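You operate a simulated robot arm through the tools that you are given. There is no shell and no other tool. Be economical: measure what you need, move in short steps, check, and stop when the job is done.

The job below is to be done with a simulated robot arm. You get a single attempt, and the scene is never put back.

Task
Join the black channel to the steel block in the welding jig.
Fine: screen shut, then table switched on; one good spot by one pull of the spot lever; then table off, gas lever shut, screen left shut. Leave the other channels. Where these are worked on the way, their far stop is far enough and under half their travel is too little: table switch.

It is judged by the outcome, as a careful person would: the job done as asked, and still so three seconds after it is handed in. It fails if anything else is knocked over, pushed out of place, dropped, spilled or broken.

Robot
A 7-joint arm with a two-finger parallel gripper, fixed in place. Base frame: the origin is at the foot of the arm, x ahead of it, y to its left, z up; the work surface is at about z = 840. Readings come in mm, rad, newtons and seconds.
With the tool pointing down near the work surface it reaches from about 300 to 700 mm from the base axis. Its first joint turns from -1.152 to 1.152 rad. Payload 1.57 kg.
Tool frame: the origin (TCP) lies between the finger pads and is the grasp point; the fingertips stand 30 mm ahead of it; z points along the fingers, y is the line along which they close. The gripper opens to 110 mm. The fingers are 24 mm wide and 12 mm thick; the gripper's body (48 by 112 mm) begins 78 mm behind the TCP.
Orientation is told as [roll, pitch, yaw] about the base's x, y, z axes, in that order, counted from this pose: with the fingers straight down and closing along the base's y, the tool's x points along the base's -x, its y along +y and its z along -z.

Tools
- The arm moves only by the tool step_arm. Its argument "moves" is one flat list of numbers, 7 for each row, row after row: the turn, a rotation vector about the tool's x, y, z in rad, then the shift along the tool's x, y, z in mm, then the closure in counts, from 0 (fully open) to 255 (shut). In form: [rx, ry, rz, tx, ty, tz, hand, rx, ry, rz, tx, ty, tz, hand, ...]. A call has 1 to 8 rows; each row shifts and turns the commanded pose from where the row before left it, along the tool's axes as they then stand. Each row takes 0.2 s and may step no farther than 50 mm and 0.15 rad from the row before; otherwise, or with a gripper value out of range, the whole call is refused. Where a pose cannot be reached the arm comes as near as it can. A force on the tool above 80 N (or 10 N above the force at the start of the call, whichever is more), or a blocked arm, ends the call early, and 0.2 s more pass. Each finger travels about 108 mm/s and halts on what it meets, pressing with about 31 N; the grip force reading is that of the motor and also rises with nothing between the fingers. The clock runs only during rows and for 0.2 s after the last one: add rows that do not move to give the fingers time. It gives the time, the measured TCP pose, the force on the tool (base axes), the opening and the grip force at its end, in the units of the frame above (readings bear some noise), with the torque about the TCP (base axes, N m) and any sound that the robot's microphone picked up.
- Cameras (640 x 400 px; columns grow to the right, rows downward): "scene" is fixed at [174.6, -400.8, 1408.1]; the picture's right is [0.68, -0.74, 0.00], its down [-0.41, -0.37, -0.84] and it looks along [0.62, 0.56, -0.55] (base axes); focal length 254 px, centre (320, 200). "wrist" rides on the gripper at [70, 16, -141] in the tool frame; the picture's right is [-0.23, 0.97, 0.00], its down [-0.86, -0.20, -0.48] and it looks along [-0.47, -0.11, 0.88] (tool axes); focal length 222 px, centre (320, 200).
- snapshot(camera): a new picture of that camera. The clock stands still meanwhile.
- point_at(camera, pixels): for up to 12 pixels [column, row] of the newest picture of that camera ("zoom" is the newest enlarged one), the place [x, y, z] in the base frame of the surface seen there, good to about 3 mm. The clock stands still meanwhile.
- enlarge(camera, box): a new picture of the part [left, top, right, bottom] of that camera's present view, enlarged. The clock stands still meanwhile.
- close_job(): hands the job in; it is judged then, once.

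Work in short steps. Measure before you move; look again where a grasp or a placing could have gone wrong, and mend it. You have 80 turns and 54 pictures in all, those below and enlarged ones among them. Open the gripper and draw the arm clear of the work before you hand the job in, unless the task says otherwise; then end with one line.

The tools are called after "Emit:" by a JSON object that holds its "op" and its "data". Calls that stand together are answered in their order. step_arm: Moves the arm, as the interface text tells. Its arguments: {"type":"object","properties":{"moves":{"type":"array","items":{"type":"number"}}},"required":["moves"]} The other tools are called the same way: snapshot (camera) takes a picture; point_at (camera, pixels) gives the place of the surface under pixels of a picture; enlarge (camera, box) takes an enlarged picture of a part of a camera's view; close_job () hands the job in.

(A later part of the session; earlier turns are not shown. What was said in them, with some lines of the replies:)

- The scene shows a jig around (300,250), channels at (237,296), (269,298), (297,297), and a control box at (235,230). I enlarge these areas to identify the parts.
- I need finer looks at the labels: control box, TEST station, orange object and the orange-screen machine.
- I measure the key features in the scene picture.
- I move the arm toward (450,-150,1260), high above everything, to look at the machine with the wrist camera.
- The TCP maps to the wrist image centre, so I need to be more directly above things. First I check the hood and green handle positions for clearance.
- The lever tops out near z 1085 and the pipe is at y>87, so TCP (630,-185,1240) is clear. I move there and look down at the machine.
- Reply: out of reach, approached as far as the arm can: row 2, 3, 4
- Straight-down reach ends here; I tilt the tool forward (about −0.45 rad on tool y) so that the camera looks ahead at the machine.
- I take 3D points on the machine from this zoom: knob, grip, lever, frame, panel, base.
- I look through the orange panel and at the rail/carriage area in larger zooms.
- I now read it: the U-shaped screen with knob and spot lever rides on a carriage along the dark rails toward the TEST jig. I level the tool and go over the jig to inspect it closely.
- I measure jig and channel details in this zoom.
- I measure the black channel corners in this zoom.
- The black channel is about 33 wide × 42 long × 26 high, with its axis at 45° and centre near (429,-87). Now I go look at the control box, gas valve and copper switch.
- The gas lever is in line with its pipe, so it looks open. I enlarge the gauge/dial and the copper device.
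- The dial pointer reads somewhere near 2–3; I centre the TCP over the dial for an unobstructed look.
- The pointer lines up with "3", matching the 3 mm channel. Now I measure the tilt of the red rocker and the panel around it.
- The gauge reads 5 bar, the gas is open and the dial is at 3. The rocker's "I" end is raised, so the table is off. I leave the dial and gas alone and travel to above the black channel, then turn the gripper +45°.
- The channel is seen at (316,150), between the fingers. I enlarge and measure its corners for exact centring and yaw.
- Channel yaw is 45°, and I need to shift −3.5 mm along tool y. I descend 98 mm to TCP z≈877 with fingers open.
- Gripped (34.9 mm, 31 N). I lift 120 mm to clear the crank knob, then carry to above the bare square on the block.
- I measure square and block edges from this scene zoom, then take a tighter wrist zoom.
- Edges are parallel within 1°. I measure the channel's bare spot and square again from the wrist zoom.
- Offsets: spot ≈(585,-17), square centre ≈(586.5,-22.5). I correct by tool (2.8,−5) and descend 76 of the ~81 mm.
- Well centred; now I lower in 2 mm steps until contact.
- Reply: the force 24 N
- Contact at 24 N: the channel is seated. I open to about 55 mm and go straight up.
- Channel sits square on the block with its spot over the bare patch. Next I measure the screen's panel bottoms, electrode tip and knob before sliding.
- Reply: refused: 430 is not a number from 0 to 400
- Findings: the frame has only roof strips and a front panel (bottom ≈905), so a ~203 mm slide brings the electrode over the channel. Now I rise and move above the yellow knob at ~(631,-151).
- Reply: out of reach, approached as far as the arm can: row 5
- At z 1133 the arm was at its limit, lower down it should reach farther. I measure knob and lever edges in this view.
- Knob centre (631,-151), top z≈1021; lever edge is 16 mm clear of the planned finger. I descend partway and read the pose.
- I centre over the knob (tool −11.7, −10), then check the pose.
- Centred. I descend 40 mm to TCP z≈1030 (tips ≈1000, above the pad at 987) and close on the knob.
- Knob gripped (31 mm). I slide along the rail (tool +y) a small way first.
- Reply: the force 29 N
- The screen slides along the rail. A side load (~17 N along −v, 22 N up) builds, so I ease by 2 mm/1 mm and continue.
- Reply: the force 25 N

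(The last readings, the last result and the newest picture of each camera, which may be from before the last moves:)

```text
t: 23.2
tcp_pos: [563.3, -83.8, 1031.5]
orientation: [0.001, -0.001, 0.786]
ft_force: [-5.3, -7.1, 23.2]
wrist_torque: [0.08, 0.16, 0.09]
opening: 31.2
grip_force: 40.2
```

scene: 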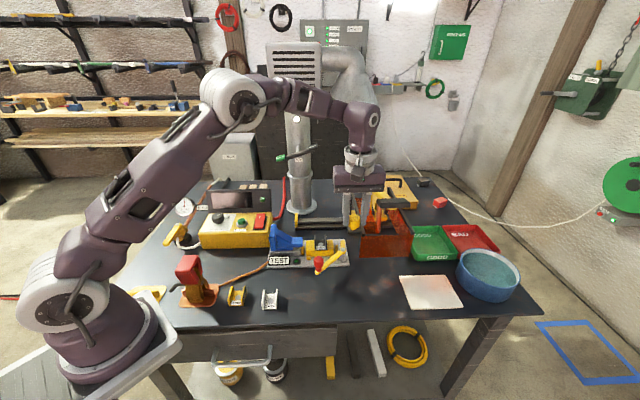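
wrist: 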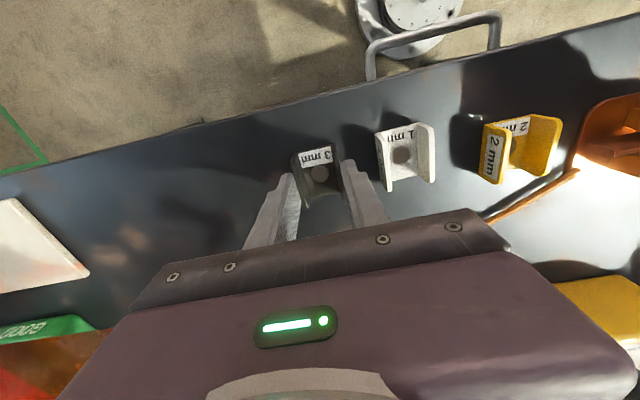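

Emit:
{"op": "step_arm", "data": {"moves": [0, 0, 0, 1, 20, -1, 210, 0, 0, 0, 0, 20, 0, 210, 0, 0, 0, 0, 20, 0, 210]}}

Emit:
{"op": "enlarge", "data": {"camera": "scene", "box": [270, 170, 400, 270]}}

```text
t: 24.0
tcp_pos: [520.1, -40.5, 1031.0]
orientation: [0.004, -0.001, 0.789]
ft_force: [10.3, 9.2, -26.0]
wrist_torque: [0.57, -0.53, 0.09]
opening: 31.2
grip_force: 40.0
```

```text
4.00 times, centred on (335, 220) of scene
```

zoom: 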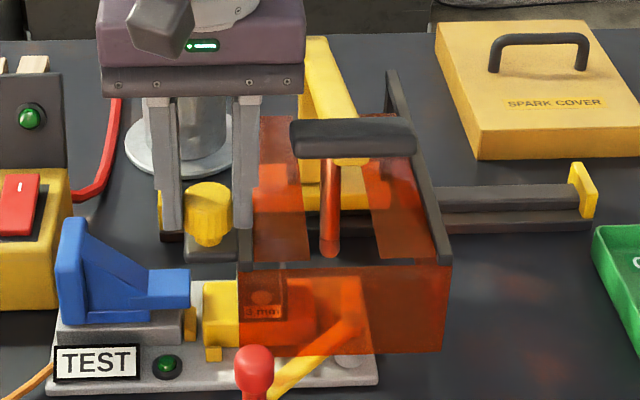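

Screen and spot lever move together and the channel is clear below. ~160 of ~203 mm done; I relieve the load and continue.

Emit:
{"op": "step_arm", "data": {"moves": [0, 0, 0, -1.5, 15, 1, 210, 0, 0, 0, 0, 15, 0, 210, 0, 0, 0, 0, 5, 0, 210, 0, 0, 0, 0, 0, 0, 210]}}

Emit:
{"op": "step_arm", "data": {"moves": [0, 0, 0, 0, 4, 0, 210, 0, 0, 0, 0, 4, 0, 210, 0, 0, 0, 0, 4, 0, 210, 0, 0, 0, 0, 4, 0, 210, 0, 0, 0, 0, 4, 0, 210]}}

```text
t: 25.0
tcp_pos: [495.7, -17.4, 1032.2]
orientation: [-0.004, -0.003, 0.787]
ft_force: [10.2, 9.0, 15.5]
wrist_torque: [-0.09, 0.01, 0.04]
opening: 31.4
grip_force: 40.2
```

```text
t: 26.2
tcp_pos: [483.2, -4.8, 1031.5]
orientation: [0.0, 0.0, 0.789]
ft_force: [6.7, 5.3, 28.2]
wrist_torque: [0.63, -0.79, -0.17]
opening: 31.5
grip_force: 39.7
```

Travel is 208 mm with no stop force yet; I continue gently until the stop is felt.

Emit:
{"op": "step_arm", "data": {"moves": [0, 0, 0, 0, 3, -0.5, 210, 0, 0, 0, 0, 3, 0, 210]}}

Emit:
{"op": "enlarge", "data": {"camera": "scene", "box": [260, 170, 380, 270]}}

```text
t: 26.8
tcp_pos: [482.5, -2.6, 1030.9]
orientation: [-0.01, -0.003, 0.786]
ft_force: [40.5, -29.0, -3.4]
wrist_torque: [-1.24, -0.73, -0.15]
opening: 31.4
grip_force: 39.6
```

```text
4.00 times, centred on (320, 220) of scene
```

zoom: 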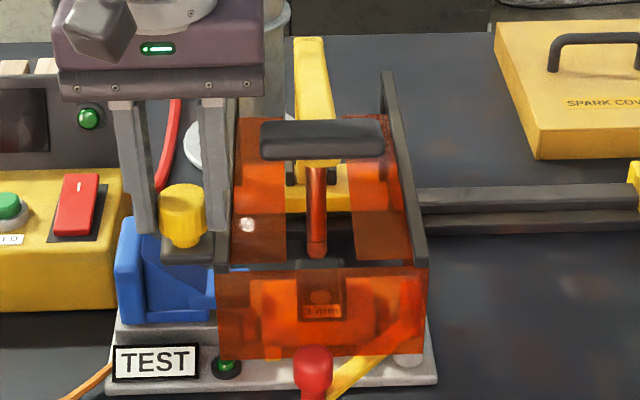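

The stop is felt (50 N along the rail) and the electrode lines up with the channel. I relax, release the knob and rise.

Emit:
{"op": "step_arm", "data": {"moves": [0, 0, 0, 0, -2.5, 0, 210, 0, 0, 0, 0, 0, 0, 150, 0, 0, 0, 0, 0, 0, 150, 0, 0, 0, 0, 0, -40, 150, 0, 0, 0, 0, 0, -40, 150, 0, 0, 0, 0, 0, -40, 200]}}

Emit:
{"op": "enlarge", "data": {"camera": "scene", "box": [230, 170, 370, 280]}}

Emit:
{"op": "point_at", "data": {"camera": "zoom", "pixels": [[275, 170], [255, 140], [340, 140], [445, 140], [175, 160], [185, 190], [395, 155], [400, 40], [265, 250], [405, 232], [390, 310]]}}

```text
t: 28.2
tcp_pos: [483.6, -1.2, 1150.4]
orientation: [0.002, 0.0, 0.788]
ft_force: [0.3, -0.5, -0.4]
wrist_torque: [0.06, -0.02, -0.02]
opening: 23.8
grip_force: 0.0
```

```text
3.64 times, centred on (300, 225) of scene
```

zoom: 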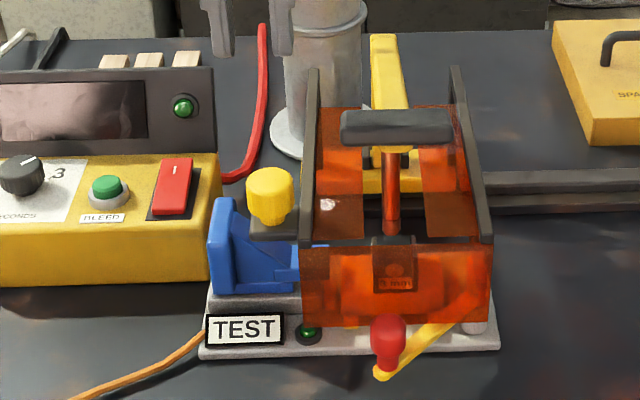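

```text
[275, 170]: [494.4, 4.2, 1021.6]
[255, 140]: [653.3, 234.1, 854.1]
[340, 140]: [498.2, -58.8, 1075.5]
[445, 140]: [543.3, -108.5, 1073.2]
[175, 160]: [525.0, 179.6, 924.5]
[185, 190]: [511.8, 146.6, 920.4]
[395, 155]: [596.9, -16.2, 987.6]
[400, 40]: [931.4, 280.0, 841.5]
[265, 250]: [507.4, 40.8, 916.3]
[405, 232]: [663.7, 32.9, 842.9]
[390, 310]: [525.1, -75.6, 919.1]
```

The screen is at its stop. Next is the table rocker; I measure the rocker ends and the display panel behind for clearance.

Emit:
{"op": "point_at", "data": {"camera": "zoom", "pixels": [[174, 171], [163, 159], [189, 160], [168, 212], [155, 211], [185, 75], [185, 140], [195, 150], [100, 72], [200, 165], [170, 185]]}}

```text
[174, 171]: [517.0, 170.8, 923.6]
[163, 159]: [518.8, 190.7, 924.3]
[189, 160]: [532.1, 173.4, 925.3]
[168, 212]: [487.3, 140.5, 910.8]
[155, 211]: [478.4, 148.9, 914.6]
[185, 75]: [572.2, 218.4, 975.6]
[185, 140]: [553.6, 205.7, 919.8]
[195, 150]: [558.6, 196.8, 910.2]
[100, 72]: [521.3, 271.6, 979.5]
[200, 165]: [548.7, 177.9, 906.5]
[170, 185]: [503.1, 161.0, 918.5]
```

Rocker's "I" end centre is (525,182), pivot (504,164). I close the fingers and move above the I mark at (517,175).

Emit:
{"op": "step_arm", "data": {"moves": [0, 0, 0, -37, 25.2, 0, 255, 0, 0, 0, -37, 25.2, 0, 255, 0, 0, 0, -37, 25.2, 0, 255, 0, 0, 0, -37, 25.2, 0, 255, 0, 0, 0, 0, 0, 0, 255]}}

```text
t: 29.4
tcp_pos: [516.5, 174.2, 1147.9]
orientation: [-0.001, 0.0, 0.788]
ft_force: [-0.3, 0.2, -0.3]
wrist_torque: [-0.02, 0.02, 0.02]
opening: 0.0
grip_force: 21.6
```

Positioned over the I mark. I descend to TCP ≈966.

Emit:
{"op": "step_arm", "data": {"moves": [0, 0, 0, 0, 0, 50, 255, 0, 0, 0, 0, 0, 50, 255, 0, 0, 0, 0, 0, 50, 255, 0, 0, 0, 0, 0, 32, 255, 0, 0, 0, 0, 0, 0, 255]}}

Emit:
{"op": "step_arm", "data": {"moves": [0, 0, 0, 0, 0, 3, 255, 0, 0, 0, 0, 0, 3, 255, 0, 0, 0, 0, 0, 3, 255, 0, 0, 0, 0, 0, 3, 255, 0, 0, 0, 0, 0, 3, 255]}}

```text
t: 30.6
tcp_pos: [512.4, 174.0, 968.7]
orientation: [0.001, 0.0, 0.787]
ft_force: [-0.5, 0.2, -0.2]
wrist_torque: [0.01, 0.0, -0.01]
opening: 0.1
grip_force: 21.4
```

```text
t: 31.8
tcp_pos: [513.5, 176.3, 953.4]
orientation: [0.0, 0.002, 0.788]
ft_force: [-0.4, -0.2, -0.4]
wrist_torque: [-0.01, 0.0, -0.01]
opening: 0.2
grip_force: 21.5
```

No contact yet at tip ≈923; continuing in 2 mm steps.

Emit:
{"op": "step_arm", "data": {"moves": [0, 0, 0, -3, 0, 2, 255, 0, 0, 0, 0, 0, 2, 255, 0, 0, 0, 0, 0, 2, 255]}}

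```text
t: 32.6
tcp_pos: [516.6, 178.2, 949.1]
orientation: [-0.001, -0.001, 0.786]
ft_force: [1.3, -0.2, 2.1]
wrist_torque: [-0.02, 0.01, 0.02]
opening: 0.4
grip_force: 21.5
```

Emit:
{"op": "step_arm", "data": {"moves": [0, 0, 0, 0, 0, 2, 255, 0, 0, 0, 0, 0, 2, 255, 0, 0, 0, 0, 0, 2, 255]}}

```text
t: 33.3
tcp_pos: [515.5, 179.3, 948.2]
orientation: [-0.003, -0.01, 0.788]
ft_force: [-3.9, 0.4, 13.1]
wrist_torque: [-0.1, 0.22, -0.08]
opening: 0.1
grip_force: 20.8
stopped in row 3: the force on the tool passed its limit at 87 N (the readings are from after the stop); the commanded pose is now the measured one
```

Force peaked at 87 N: either the rocker reached its stop or something's blocking. I raise slightly and look.

Emit:
{"op": "step_arm", "data": {"moves": [0, 0, 0, 0, 0, -40, 255, 0, 0, 0, 0, 0, 0, 255]}}

Emit:
{"op": "enlarge", "data": {"camera": "scene", "box": [225, 195, 285, 240]}}

Emit:
{"op": "point_at", "data": {"camera": "zoom", "pixels": [[360, 170], [310, 280], [340, 230], [365, 150]]}}

```text
t: 33.9
tcp_pos: [516.4, 179.5, 990.1]
orientation: [-0.004, -0.006, 0.788]
ft_force: [-0.7, 0.4, 0.6]
wrist_torque: [0.0, 0.0, -0.01]
opening: 0.0
grip_force: 20.2
```

```text
8.89 times, centred on (255, 218) of scene
```

zoom: 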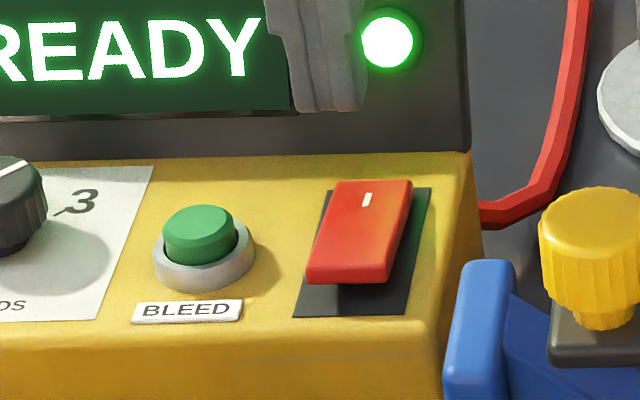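

```text
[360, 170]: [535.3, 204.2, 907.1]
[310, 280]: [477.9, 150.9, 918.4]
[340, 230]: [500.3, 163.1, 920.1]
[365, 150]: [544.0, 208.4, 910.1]
```

READY is lit: table on. Now I rise and move over the spot-lever grip, centred at about (530,-75,1080).

Emit:
{"op": "step_arm", "data": {"moves": [0, 0, 0, 0, 0, -50, 255, 0, 0, 0, 0, 0, -50, 255, 0, 0, 0, 0, 0, -50, 255, 0, 0, 0, 0, 0, -20, 255]}}

Emit:
{"op": "step_arm", "data": {"moves": [0, 0, 0, 28.3, -31.6, 0, 255, 0, 0, 0, 28.3, -31.6, 0, 255, 0, 0, 0, 28.3, -31.6, 0, 255, 0, 0, 0, 28.3, -31.6, 0, 255, 0, 0, 0, 28.3, -31.6, 0, 255, 0, 0, 0, 28.3, -31.6, 0, 255, 0, 0, 0, 0, 0, 0, 255]}}

Emit:
{"op": "snapshot", "data": {"camera": "scene"}}

```text
t: 34.9
tcp_pos: [513.7, 181.4, 1158.1]
orientation: [-0.002, -0.008, 0.79]
ft_force: [-0.7, 0.5, 0.5]
wrist_torque: [0.0, -0.02, -0.01]
opening: 0.0
grip_force: 21.2
```

```text
t: 36.5
tcp_pos: [531.5, -76.5, 1157.9]
orientation: [-0.004, -0.006, 0.789]
ft_force: [0.2, -0.9, -0.5]
wrist_torque: [0.0, 0.01, -0.01]
opening: 0.2
grip_force: 21.6
```

```text
7 pictures are left
```

scene: 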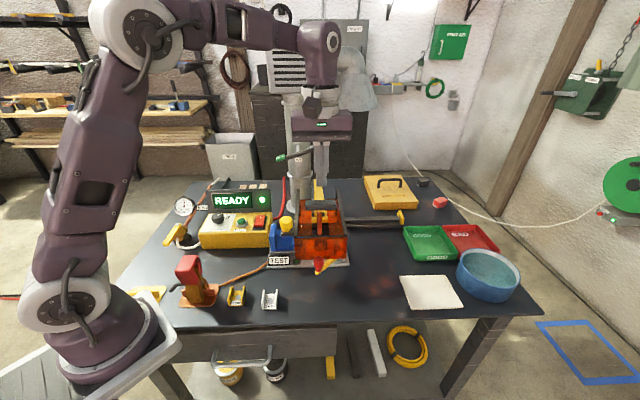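

Fingers are over the grip. I descend to just above it, then make one continuous downward pull.

Emit:
{"op": "step_arm", "data": {"moves": [0, 0, 0, 0, 0, 38, 255, 0, 0, 0, 0, 0, 0, 255]}}

Emit:
{"op": "step_arm", "data": {"moves": [0, 0, 0, 0.5, 0, 8, 255, 0, 0, 0, 1.5, 0, 8, 255, 0, 0, 0, 1.5, 0, 8, 255, 0, 0, 0, 1.5, 0, 8, 255, 0, 0, 0, 1.5, 0, 8, 255]}}

```text
t: 37.1
tcp_pos: [533.7, -75.2, 1119.5]
orientation: [-0.003, -0.007, 0.786]
ft_force: [0.0, 0.4, -0.1]
wrist_torque: [0.02, 0.0, -0.03]
opening: 0.0
grip_force: 20.9
```

```text
t: 38.3
tcp_pos: [526.4, -79.8, 1079.4]
orientation: [-0.004, -0.008, 0.788]
ft_force: [-0.7, -1.3, 3.5]
wrist_torque: [-0.03, 0.05, 0.02]
opening: 0.2
grip_force: 21.4
```

The lever yields with ~3.5 N. I keep pressing on until the electrode seats.

Emit:
{"op": "step_arm", "data": {"moves": [0, 0, 0, 1, 0, 6, 255, 0, 0, 0, 1, 0, 6, 255, 0, 0, 0, 1, 0, 6, 255, 0, 0, 0, 0.5, 0, 6, 255, 0, 0, 0, 0.5, 0, 4, 255, 0, 0, 0, 0, 0, 4, 255, 0, 0, 0, 0, 0, 4, 255]}}

```text
t: 39.9
tcp_pos: [523.9, -85.3, 1046.0]
orientation: [-0.009, -0.008, 0.788]
ft_force: [-16.7, -9.2, 60.6]
wrist_torque: [-0.45, 0.87, 0.15]
opening: 0.0
grip_force: 21.4
```

60 N: the electrode is pressed home. I check the display while holding.

Emit:
{"op": "enlarge", "data": {"camera": "scene", "box": [200, 180, 360, 280]}}

```text
4.00 times, centred on (280, 230) of scene
```

zoom: 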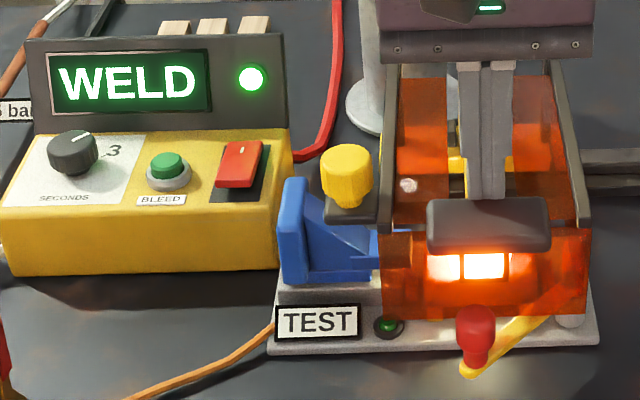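

Display shows WELD. I hold still for the 3 s set time.

Emit:
{"op": "step_arm", "data": {"moves": [0, 0, 0, 0, 0, 0, 255, 0, 0, 0, 0, 0, 0, 255, 0, 0, 0, 0, 0, 0, 255, 0, 0, 0, 0, 0, 0, 255, 0, 0, 0, 0, 0, 0, 255, 0, 0, 0, 0, 0, 0, 255, 0, 0, 0, 0, 0, 0, 255, 0, 0, 0, 0, 0, 0, 255]}}

Emit:
{"op": "step_arm", "data": {"moves": [0, 0, 0, 0, 0, 0, 255, 0, 0, 0, 0, 0, 0, 255, 0, 0, 0, 0, 0, 0, 255, 0, 0, 0, 0, 0, 0, 255, 0, 0, 0, 0, 0, 0, 255, 0, 0, 0, 0, 0, 0, 255]}}

Emit:
{"op": "enlarge", "data": {"camera": "scene", "box": [200, 180, 360, 280]}}

```text
t: 41.7
tcp_pos: [522.5, -84.0, 1047.1]
orientation: [-0.008, -0.007, 0.79]
ft_force: [-16.5, -21.7, 72.1]
wrist_torque: [-0.84, 0.9, -0.25]
opening: 0.0
grip_force: 21.6
```

```text
t: 43.1
tcp_pos: [521.8, -84.1, 1046.8]
orientation: [-0.012, -0.009, 0.791]
ft_force: [-17.3, -18.0, 78.8]
wrist_torque: [-0.78, 1.04, 0.05]
opening: 0.0
grip_force: 21.2
```

```text
4.00 times, centred on (280, 230) of scene
```

zoom: 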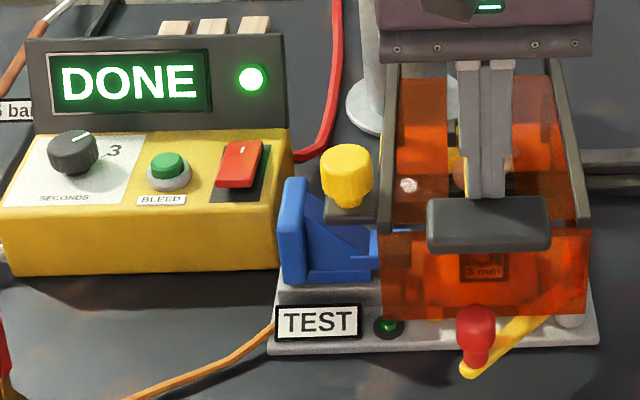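

DONE is displayed. I release the lever by rising straight up to z≈1160.

Emit:
{"op": "step_arm", "data": {"moves": [0, 0, 0, -2, 0, -12, 255, 0, 0, 0, -3, 0, -20, 255, 0, 0, 0, -2, 0, -30, 255, 0, 0, 0, 0, 0, -50, 255, 0, 0, 0, 0, 0, 0, 255]}}

```text
t: 44.3
tcp_pos: [529.9, -78.2, 1153.5]
orientation: [-0.001, -0.006, 0.79]
ft_force: [-1.0, -0.9, 0.2]
wrist_torque: [-0.03, 0.01, -0.01]
opening: 0.3
grip_force: 21.6
```

Next, table off: I move above the near end of the rocker, (491,153).

Emit:
{"op": "step_arm", "data": {"moves": [0, 0, 0, -27.1, 38.2, 0, 255, 0, 0, 0, -27.1, 38.2, 0, 255, 0, 0, 0, -27.1, 38.2, 0, 255, 0, 0, 0, -27.1, 38.2, 0, 255, 0, 0, 0, -27.1, 38.2, 0, 255, 0, 0, 0, 0, 0, 0, 255]}}

Emit:
{"op": "step_arm", "data": {"moves": [0, 0, 0, 0, 0, 50, 255, 0, 0, 0, 0, 0, 50, 255, 0, 0, 0, 0, 0, 50, 255, 0, 0, 0, 0, 0, 35, 255, 0, 0, 0, 0, 0, 0, 255]}}

```text
t: 45.7
tcp_pos: [489.2, 151.3, 1154.7]
orientation: [-0.003, -0.006, 0.787]
ft_force: [-0.8, 1.0, -0.3]
wrist_torque: [-0.02, -0.01, 0.0]
opening: 0.2
grip_force: 21.6
```

```text
t: 46.9
tcp_pos: [491.0, 154.4, 970.3]
orientation: [-0.005, -0.007, 0.787]
ft_force: [-0.1, -0.1, 0.1]
wrist_torque: [-0.04, 0.0, 0.01]
opening: 0.0
grip_force: 21.5
```

I press down: 20 mm, then 2 mm rows as before.

Emit:
{"op": "step_arm", "data": {"moves": [0, 0, 0, 0, 0, 10, 255, 0, 0, 0, 0, 0, 8, 255, 0, 0, 0, 0, 0, 3, 255, 0, 0, 0, 0, 0, 2, 255, 0, 0, 0, 0, 0, 2, 255, 0, 0, 0, 0, 0, 2, 255, 0, 0, 0, 0, 0, 2, 255]}}

```text
t: 48.4
tcp_pos: [491.6, 153.6, 947.9]
orientation: [-0.006, -0.011, 0.786]
ft_force: [-13.0, -3.9, 25.2]
wrist_torque: [0.11, 0.23, 0.04]
opening: 0.0
grip_force: 21.1
stopped in row 7: the force on the tool passed its limit at 90 N (the readings are from after the stop); the commanded pose is now the measured one
```

Same stop feel as before. I rise clear and take a scene view to confirm OFF and to measure the gas lever.

Emit:
{"op": "step_arm", "data": {"moves": [0, 0, 0, 0, 0, -50, 255, 0, 0, 0, 0, 0, -50, 255, 0, 0, 0, 0, 0, -30, 255, 0, 0, 0, 0, 0, 0, 255]}}

Emit:
{"op": "enlarge", "data": {"camera": "scene", "box": [140, 180, 290, 270]}}

Emit:
{"op": "point_at", "data": {"camera": "zoom", "pixels": [[160, 190], [110, 240], [135, 215], [150, 205], [178, 205], [165, 240], [195, 170], [95, 255], [120, 250], [155, 250]]}}

```text
t: 49.4
tcp_pos: [492.6, 152.3, 1075.5]
orientation: [-0.006, -0.013, 0.788]
ft_force: [-0.2, 0.5, 0.2]
wrist_torque: [-0.03, 0.0, 0.01]
opening: 0.0
grip_force: 21.0
```

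```text
4.27 times, centred on (215, 225) of scene
```

zoom: 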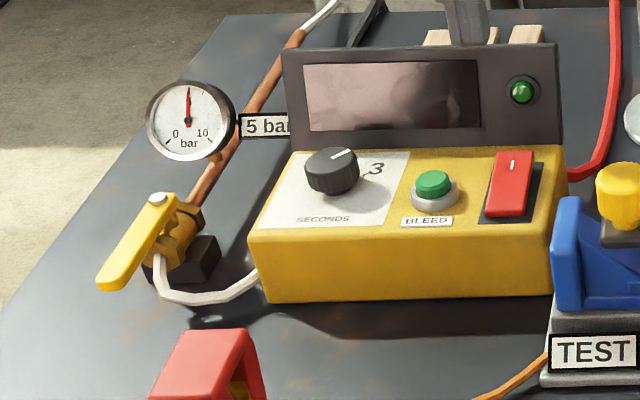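

```text
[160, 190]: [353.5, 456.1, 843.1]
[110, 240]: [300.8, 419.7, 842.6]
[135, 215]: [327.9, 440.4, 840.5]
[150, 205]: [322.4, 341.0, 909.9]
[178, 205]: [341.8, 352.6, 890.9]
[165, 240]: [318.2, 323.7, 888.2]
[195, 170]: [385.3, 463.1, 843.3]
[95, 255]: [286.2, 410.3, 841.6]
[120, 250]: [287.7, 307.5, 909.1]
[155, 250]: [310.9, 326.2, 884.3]
```

The display is dark and the rocker's I end is up again: table off. Now I move above the gas lever (runs at 45° through (305,324,910)), with fingers as a ~32 mm fork.

Emit:
{"op": "step_arm", "data": {"moves": [0, 0, 0, 6.7, 42.2, 0, 180, 0, 0, 0, 6.7, 42.2, 0, 180, 0, 0, 0, 6.7, 42.2, 0, 180, 0, 0, 0, 6.7, 42.2, 0, 180, 0, 0, 0, 6.7, 42.2, 0, 180, 0, 0, 0, 6.7, 42.2, 0, 180, 0, 0, 0, 0, 0, 50, 180, 0, 0, 0, 0, 0, 0, 180]}}

Emit:
{"op": "enlarge", "data": {"camera": "wrist", "box": [220, 80, 420, 220]}}

```text
t: 51.2
tcp_pos: [281.2, 306.4, 1027.3]
orientation: [-0.007, -0.014, 0.787]
ft_force: [-0.4, 0.3, -0.1]
wrist_torque: [0.03, -0.02, -0.01]
opening: 32.4
grip_force: 0.1
```

```text
2.86 times, centred on (320, 150) of wrist
```

zoom: 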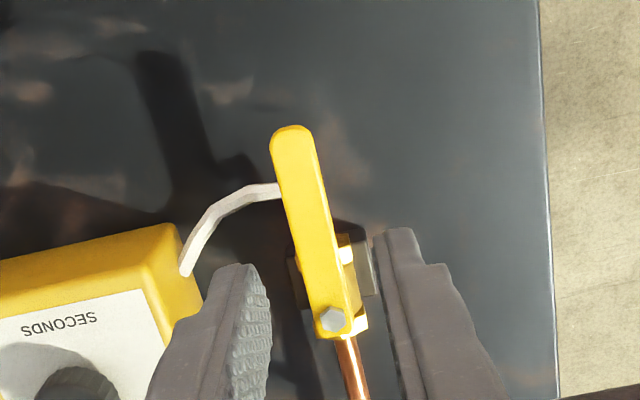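

Emit:
{"op": "point_at", "data": {"camera": "zoom", "pixels": [[292, 137], [332, 320], [300, 170], [315, 235], [282, 170], [318, 165], [345, 255], [255, 193], [355, 360], [160, 250], [365, 270]]}}

```text
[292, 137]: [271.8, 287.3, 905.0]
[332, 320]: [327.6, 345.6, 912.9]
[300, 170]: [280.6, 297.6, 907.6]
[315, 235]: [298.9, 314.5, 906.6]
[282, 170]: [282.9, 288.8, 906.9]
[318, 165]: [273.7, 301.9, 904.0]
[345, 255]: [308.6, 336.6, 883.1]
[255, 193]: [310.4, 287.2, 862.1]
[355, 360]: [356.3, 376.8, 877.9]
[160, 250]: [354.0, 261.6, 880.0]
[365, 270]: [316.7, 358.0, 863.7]
```

Pivot (328,346), lever end (270,285), top z≈907. I align the fork 60 mm from pivot and lower it astride (tips ≈894).

Emit:
{"op": "step_arm", "data": {"moves": [0, 0, 0, -1, -5.8, 40, 180, 0, 0, 0, 0, 0, 40, 180, 0, 0, 0, 0, 0, 23, 180, 0, 0, 0, 0, 0, 0, 180]}}

```text
t: 52.2
tcp_pos: [288.0, 302.0, 921.3]
orientation: [-0.008, -0.012, 0.787]
ft_force: [-0.5, 0.2, 0.5]
wrist_torque: [-0.01, 0.02, -0.01]
opening: 32.5
grip_force: 0.1
```

Clear astride. I test by pushing outward (tool +y, away from the box) by 16 mm.

Emit:
{"op": "step_arm", "data": {"moves": [0, 0, 0, 0, 8, 0, 180, 0, 0, 0, 0, 4, 0, 180, 0, 0, 0, 0, 4, 0, 180]}}

```text
t: 53.0
tcp_pos: [276.7, 312.3, 920.9]
orientation: [-0.007, -0.015, 0.787]
ft_force: [0.6, -0.3, -0.2]
wrist_torque: [-0.02, -0.01, -0.01]
opening: 32.9
grip_force: 0.3
```

Little force; continue outward 12 mm more.

Emit:
{"op": "step_arm", "data": {"moves": [0, 0, 0, 0, 6, 0, 180, 0, 0, 0, 0, 6, 0, 180]}}

```text
t: 53.6
tcp_pos: [267.8, 320.7, 919.3]
orientation: [-0.006, -0.015, 0.787]
ft_force: [0.2, -0.1, 1.1]
wrist_torque: [0.0, -0.05, -0.02]
opening: 33.1
grip_force: 0.9
```

The lever appears to be following with little force. I turn the fork with it and go on along the arc about the pivot.

Emit:
{"op": "step_arm", "data": {"moves": [0, 0, 0.13, 0, 0, 0, 180, 0, 0, 0.13, 0, 0, 0, 180, 0, 0, 0.13, 0, 0, 0, 180, 0, 0, 0, -4.5, 13.3, 0, 180, 0, 0, 0.13, 0, 0, 0, 180, 0, 0, 0.13, 0, 0, 0, 180, 0, 0, 0, -0.9, 14, 0, 180]}}

Emit:
{"op": "enlarge", "data": {"camera": "scene", "box": [130, 180, 250, 270]}}

```text
t: 55.2
tcp_pos: [266.7, 348.6, 922.2]
orientation: [0.005, -0.016, 0.136]
ft_force: [0.7, -0.1, 0.1]
wrist_torque: [-0.05, 0.03, -0.01]
opening: 32.9
grip_force: 0.7
```

```text
4.44 times, centred on (190, 225) of scene
```

zoom: 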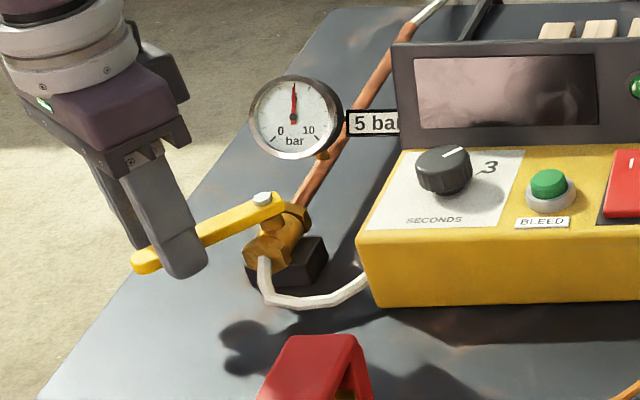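

The lever turns with the fork. I continue two more arc steps.

Emit:
{"op": "step_arm", "data": {"moves": [0, 0, 0.13, 0, 0, 0, 180, 0, 0, 0.13, 0, 0, 0, 180, 0, 0, 0, 0.5, 14.4, 0, 180, 0, 0, 0.13, 0, 0, 0, 180, 0, 0, 0.13, 0, 0, 0, 180, 0, 0, 0, -0.7, 14.3, 0, 180]}}

```text
t: 56.6
tcp_pos: [275.4, 376.2, 921.0]
orientation: [0.01, -0.011, -0.386]
ft_force: [-0.1, -0.4, 0.0]
wrist_torque: [0.02, 0.0, -0.02]
opening: 32.8
grip_force: 0.6
```

Continuing to the 90° position, expecting a stop.

Emit:
{"op": "step_arm", "data": {"moves": [0, 0, 0.13, 0, 0, 0, 180, 0, 0, 0.13, 0, 0, 0, 180, 0, 0, 0, 1.3, 13.4, 0, 180, 0, 0, 0.13, 0, 0, 0, 180, 0, 0, 0, -0.4, 6, 0, 180, 0, 0, 0, -0.4, 4, 0, 180]}}

```text
t: 58.0
tcp_pos: [288.9, 394.8, 921.3]
orientation: [0.013, -0.007, -0.774]
ft_force: [-1.8, -0.4, 0.5]
wrist_torque: [-0.01, 0.06, -0.01]
opening: 33.8
grip_force: 1.3
```

The lever should be near 90° turned; I nudge further until the stop.

Emit:
{"op": "step_arm", "data": {"moves": [0, 0, 0, 0, 3, 0, 180, 0, 0, 0, 0, 3, 0, 180, 0, 0, 0, 0, 0, 0, 180]}}

```text
t: 58.8
tcp_pos: [291.9, 398.5, 922.3]
orientation: [0.012, -0.007, -0.774]
ft_force: [-9.4, -9.5, -0.5]
wrist_torque: [-0.26, 0.08, -0.2]
opening: 43.9
grip_force: 7.0
```

The stop is reached (finger gave way, 13 N). I back off 6 mm and rise straight up.

Emit:
{"op": "step_arm", "data": {"moves": [0, 0, 0, 0, -4, 0, 150, 0, 0, 0, 0, -2, 0, 150, 0, 0, 0, 0, 0, -40, 150, 0, 0, 0, 0, 0, -50, 150, 0, 0, 0, 0, 0, -50, 0, 0, 0, 0, 0, 0, -30, 0]}}

Emit:
{"op": "snapshot", "data": {"camera": "scene"}}

```text
t: 60.2
tcp_pos: [285.8, 391.4, 1093.1]
orientation: [0.014, -0.007, -0.774]
ft_force: [0.1, 0.3, -0.5]
wrist_torque: [0.0, 0.0, -0.01]
opening: 110.1
grip_force: 0.0
```

```text
1 pictures are left
```

scene: 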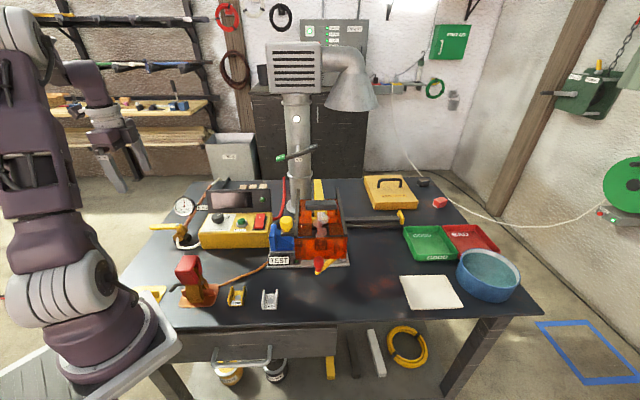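

The gas lever now lies crosswise at (165,228). I use the last picture to check screen, spot lever and rocker.

Emit:
{"op": "enlarge", "data": {"camera": "scene", "box": [150, 170, 370, 290]}}

```text
2.91 times, centred on (260, 230) of scene
```

zoom: 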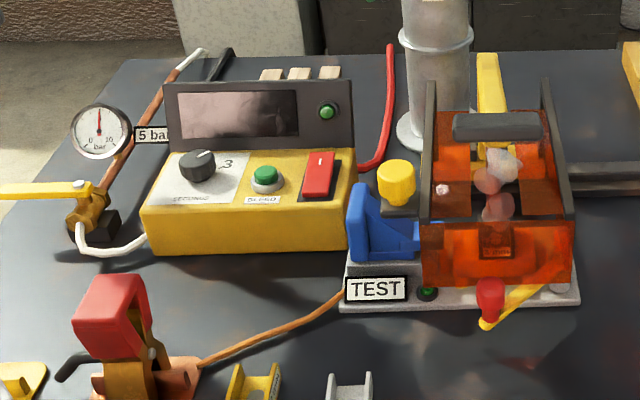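

The lever has sprung back up, the screen is shut, the table is off and the gas is shut. The gripper is open and the arm is clear of the work, so I hand the job in.

Emit:
{"op": "close_job", "data": {}}

```text
The job is handed in.
```

I spot-welded the black 3 mm channel to the steel block with one pull of the lever, and the welder's display went from WELD to DONE. The table switch is off, the gas lever is shut and the screen is still shut. I left the other channels where they were. I didn't use the jig's TEST crank, so the joint's strength is unchecked.
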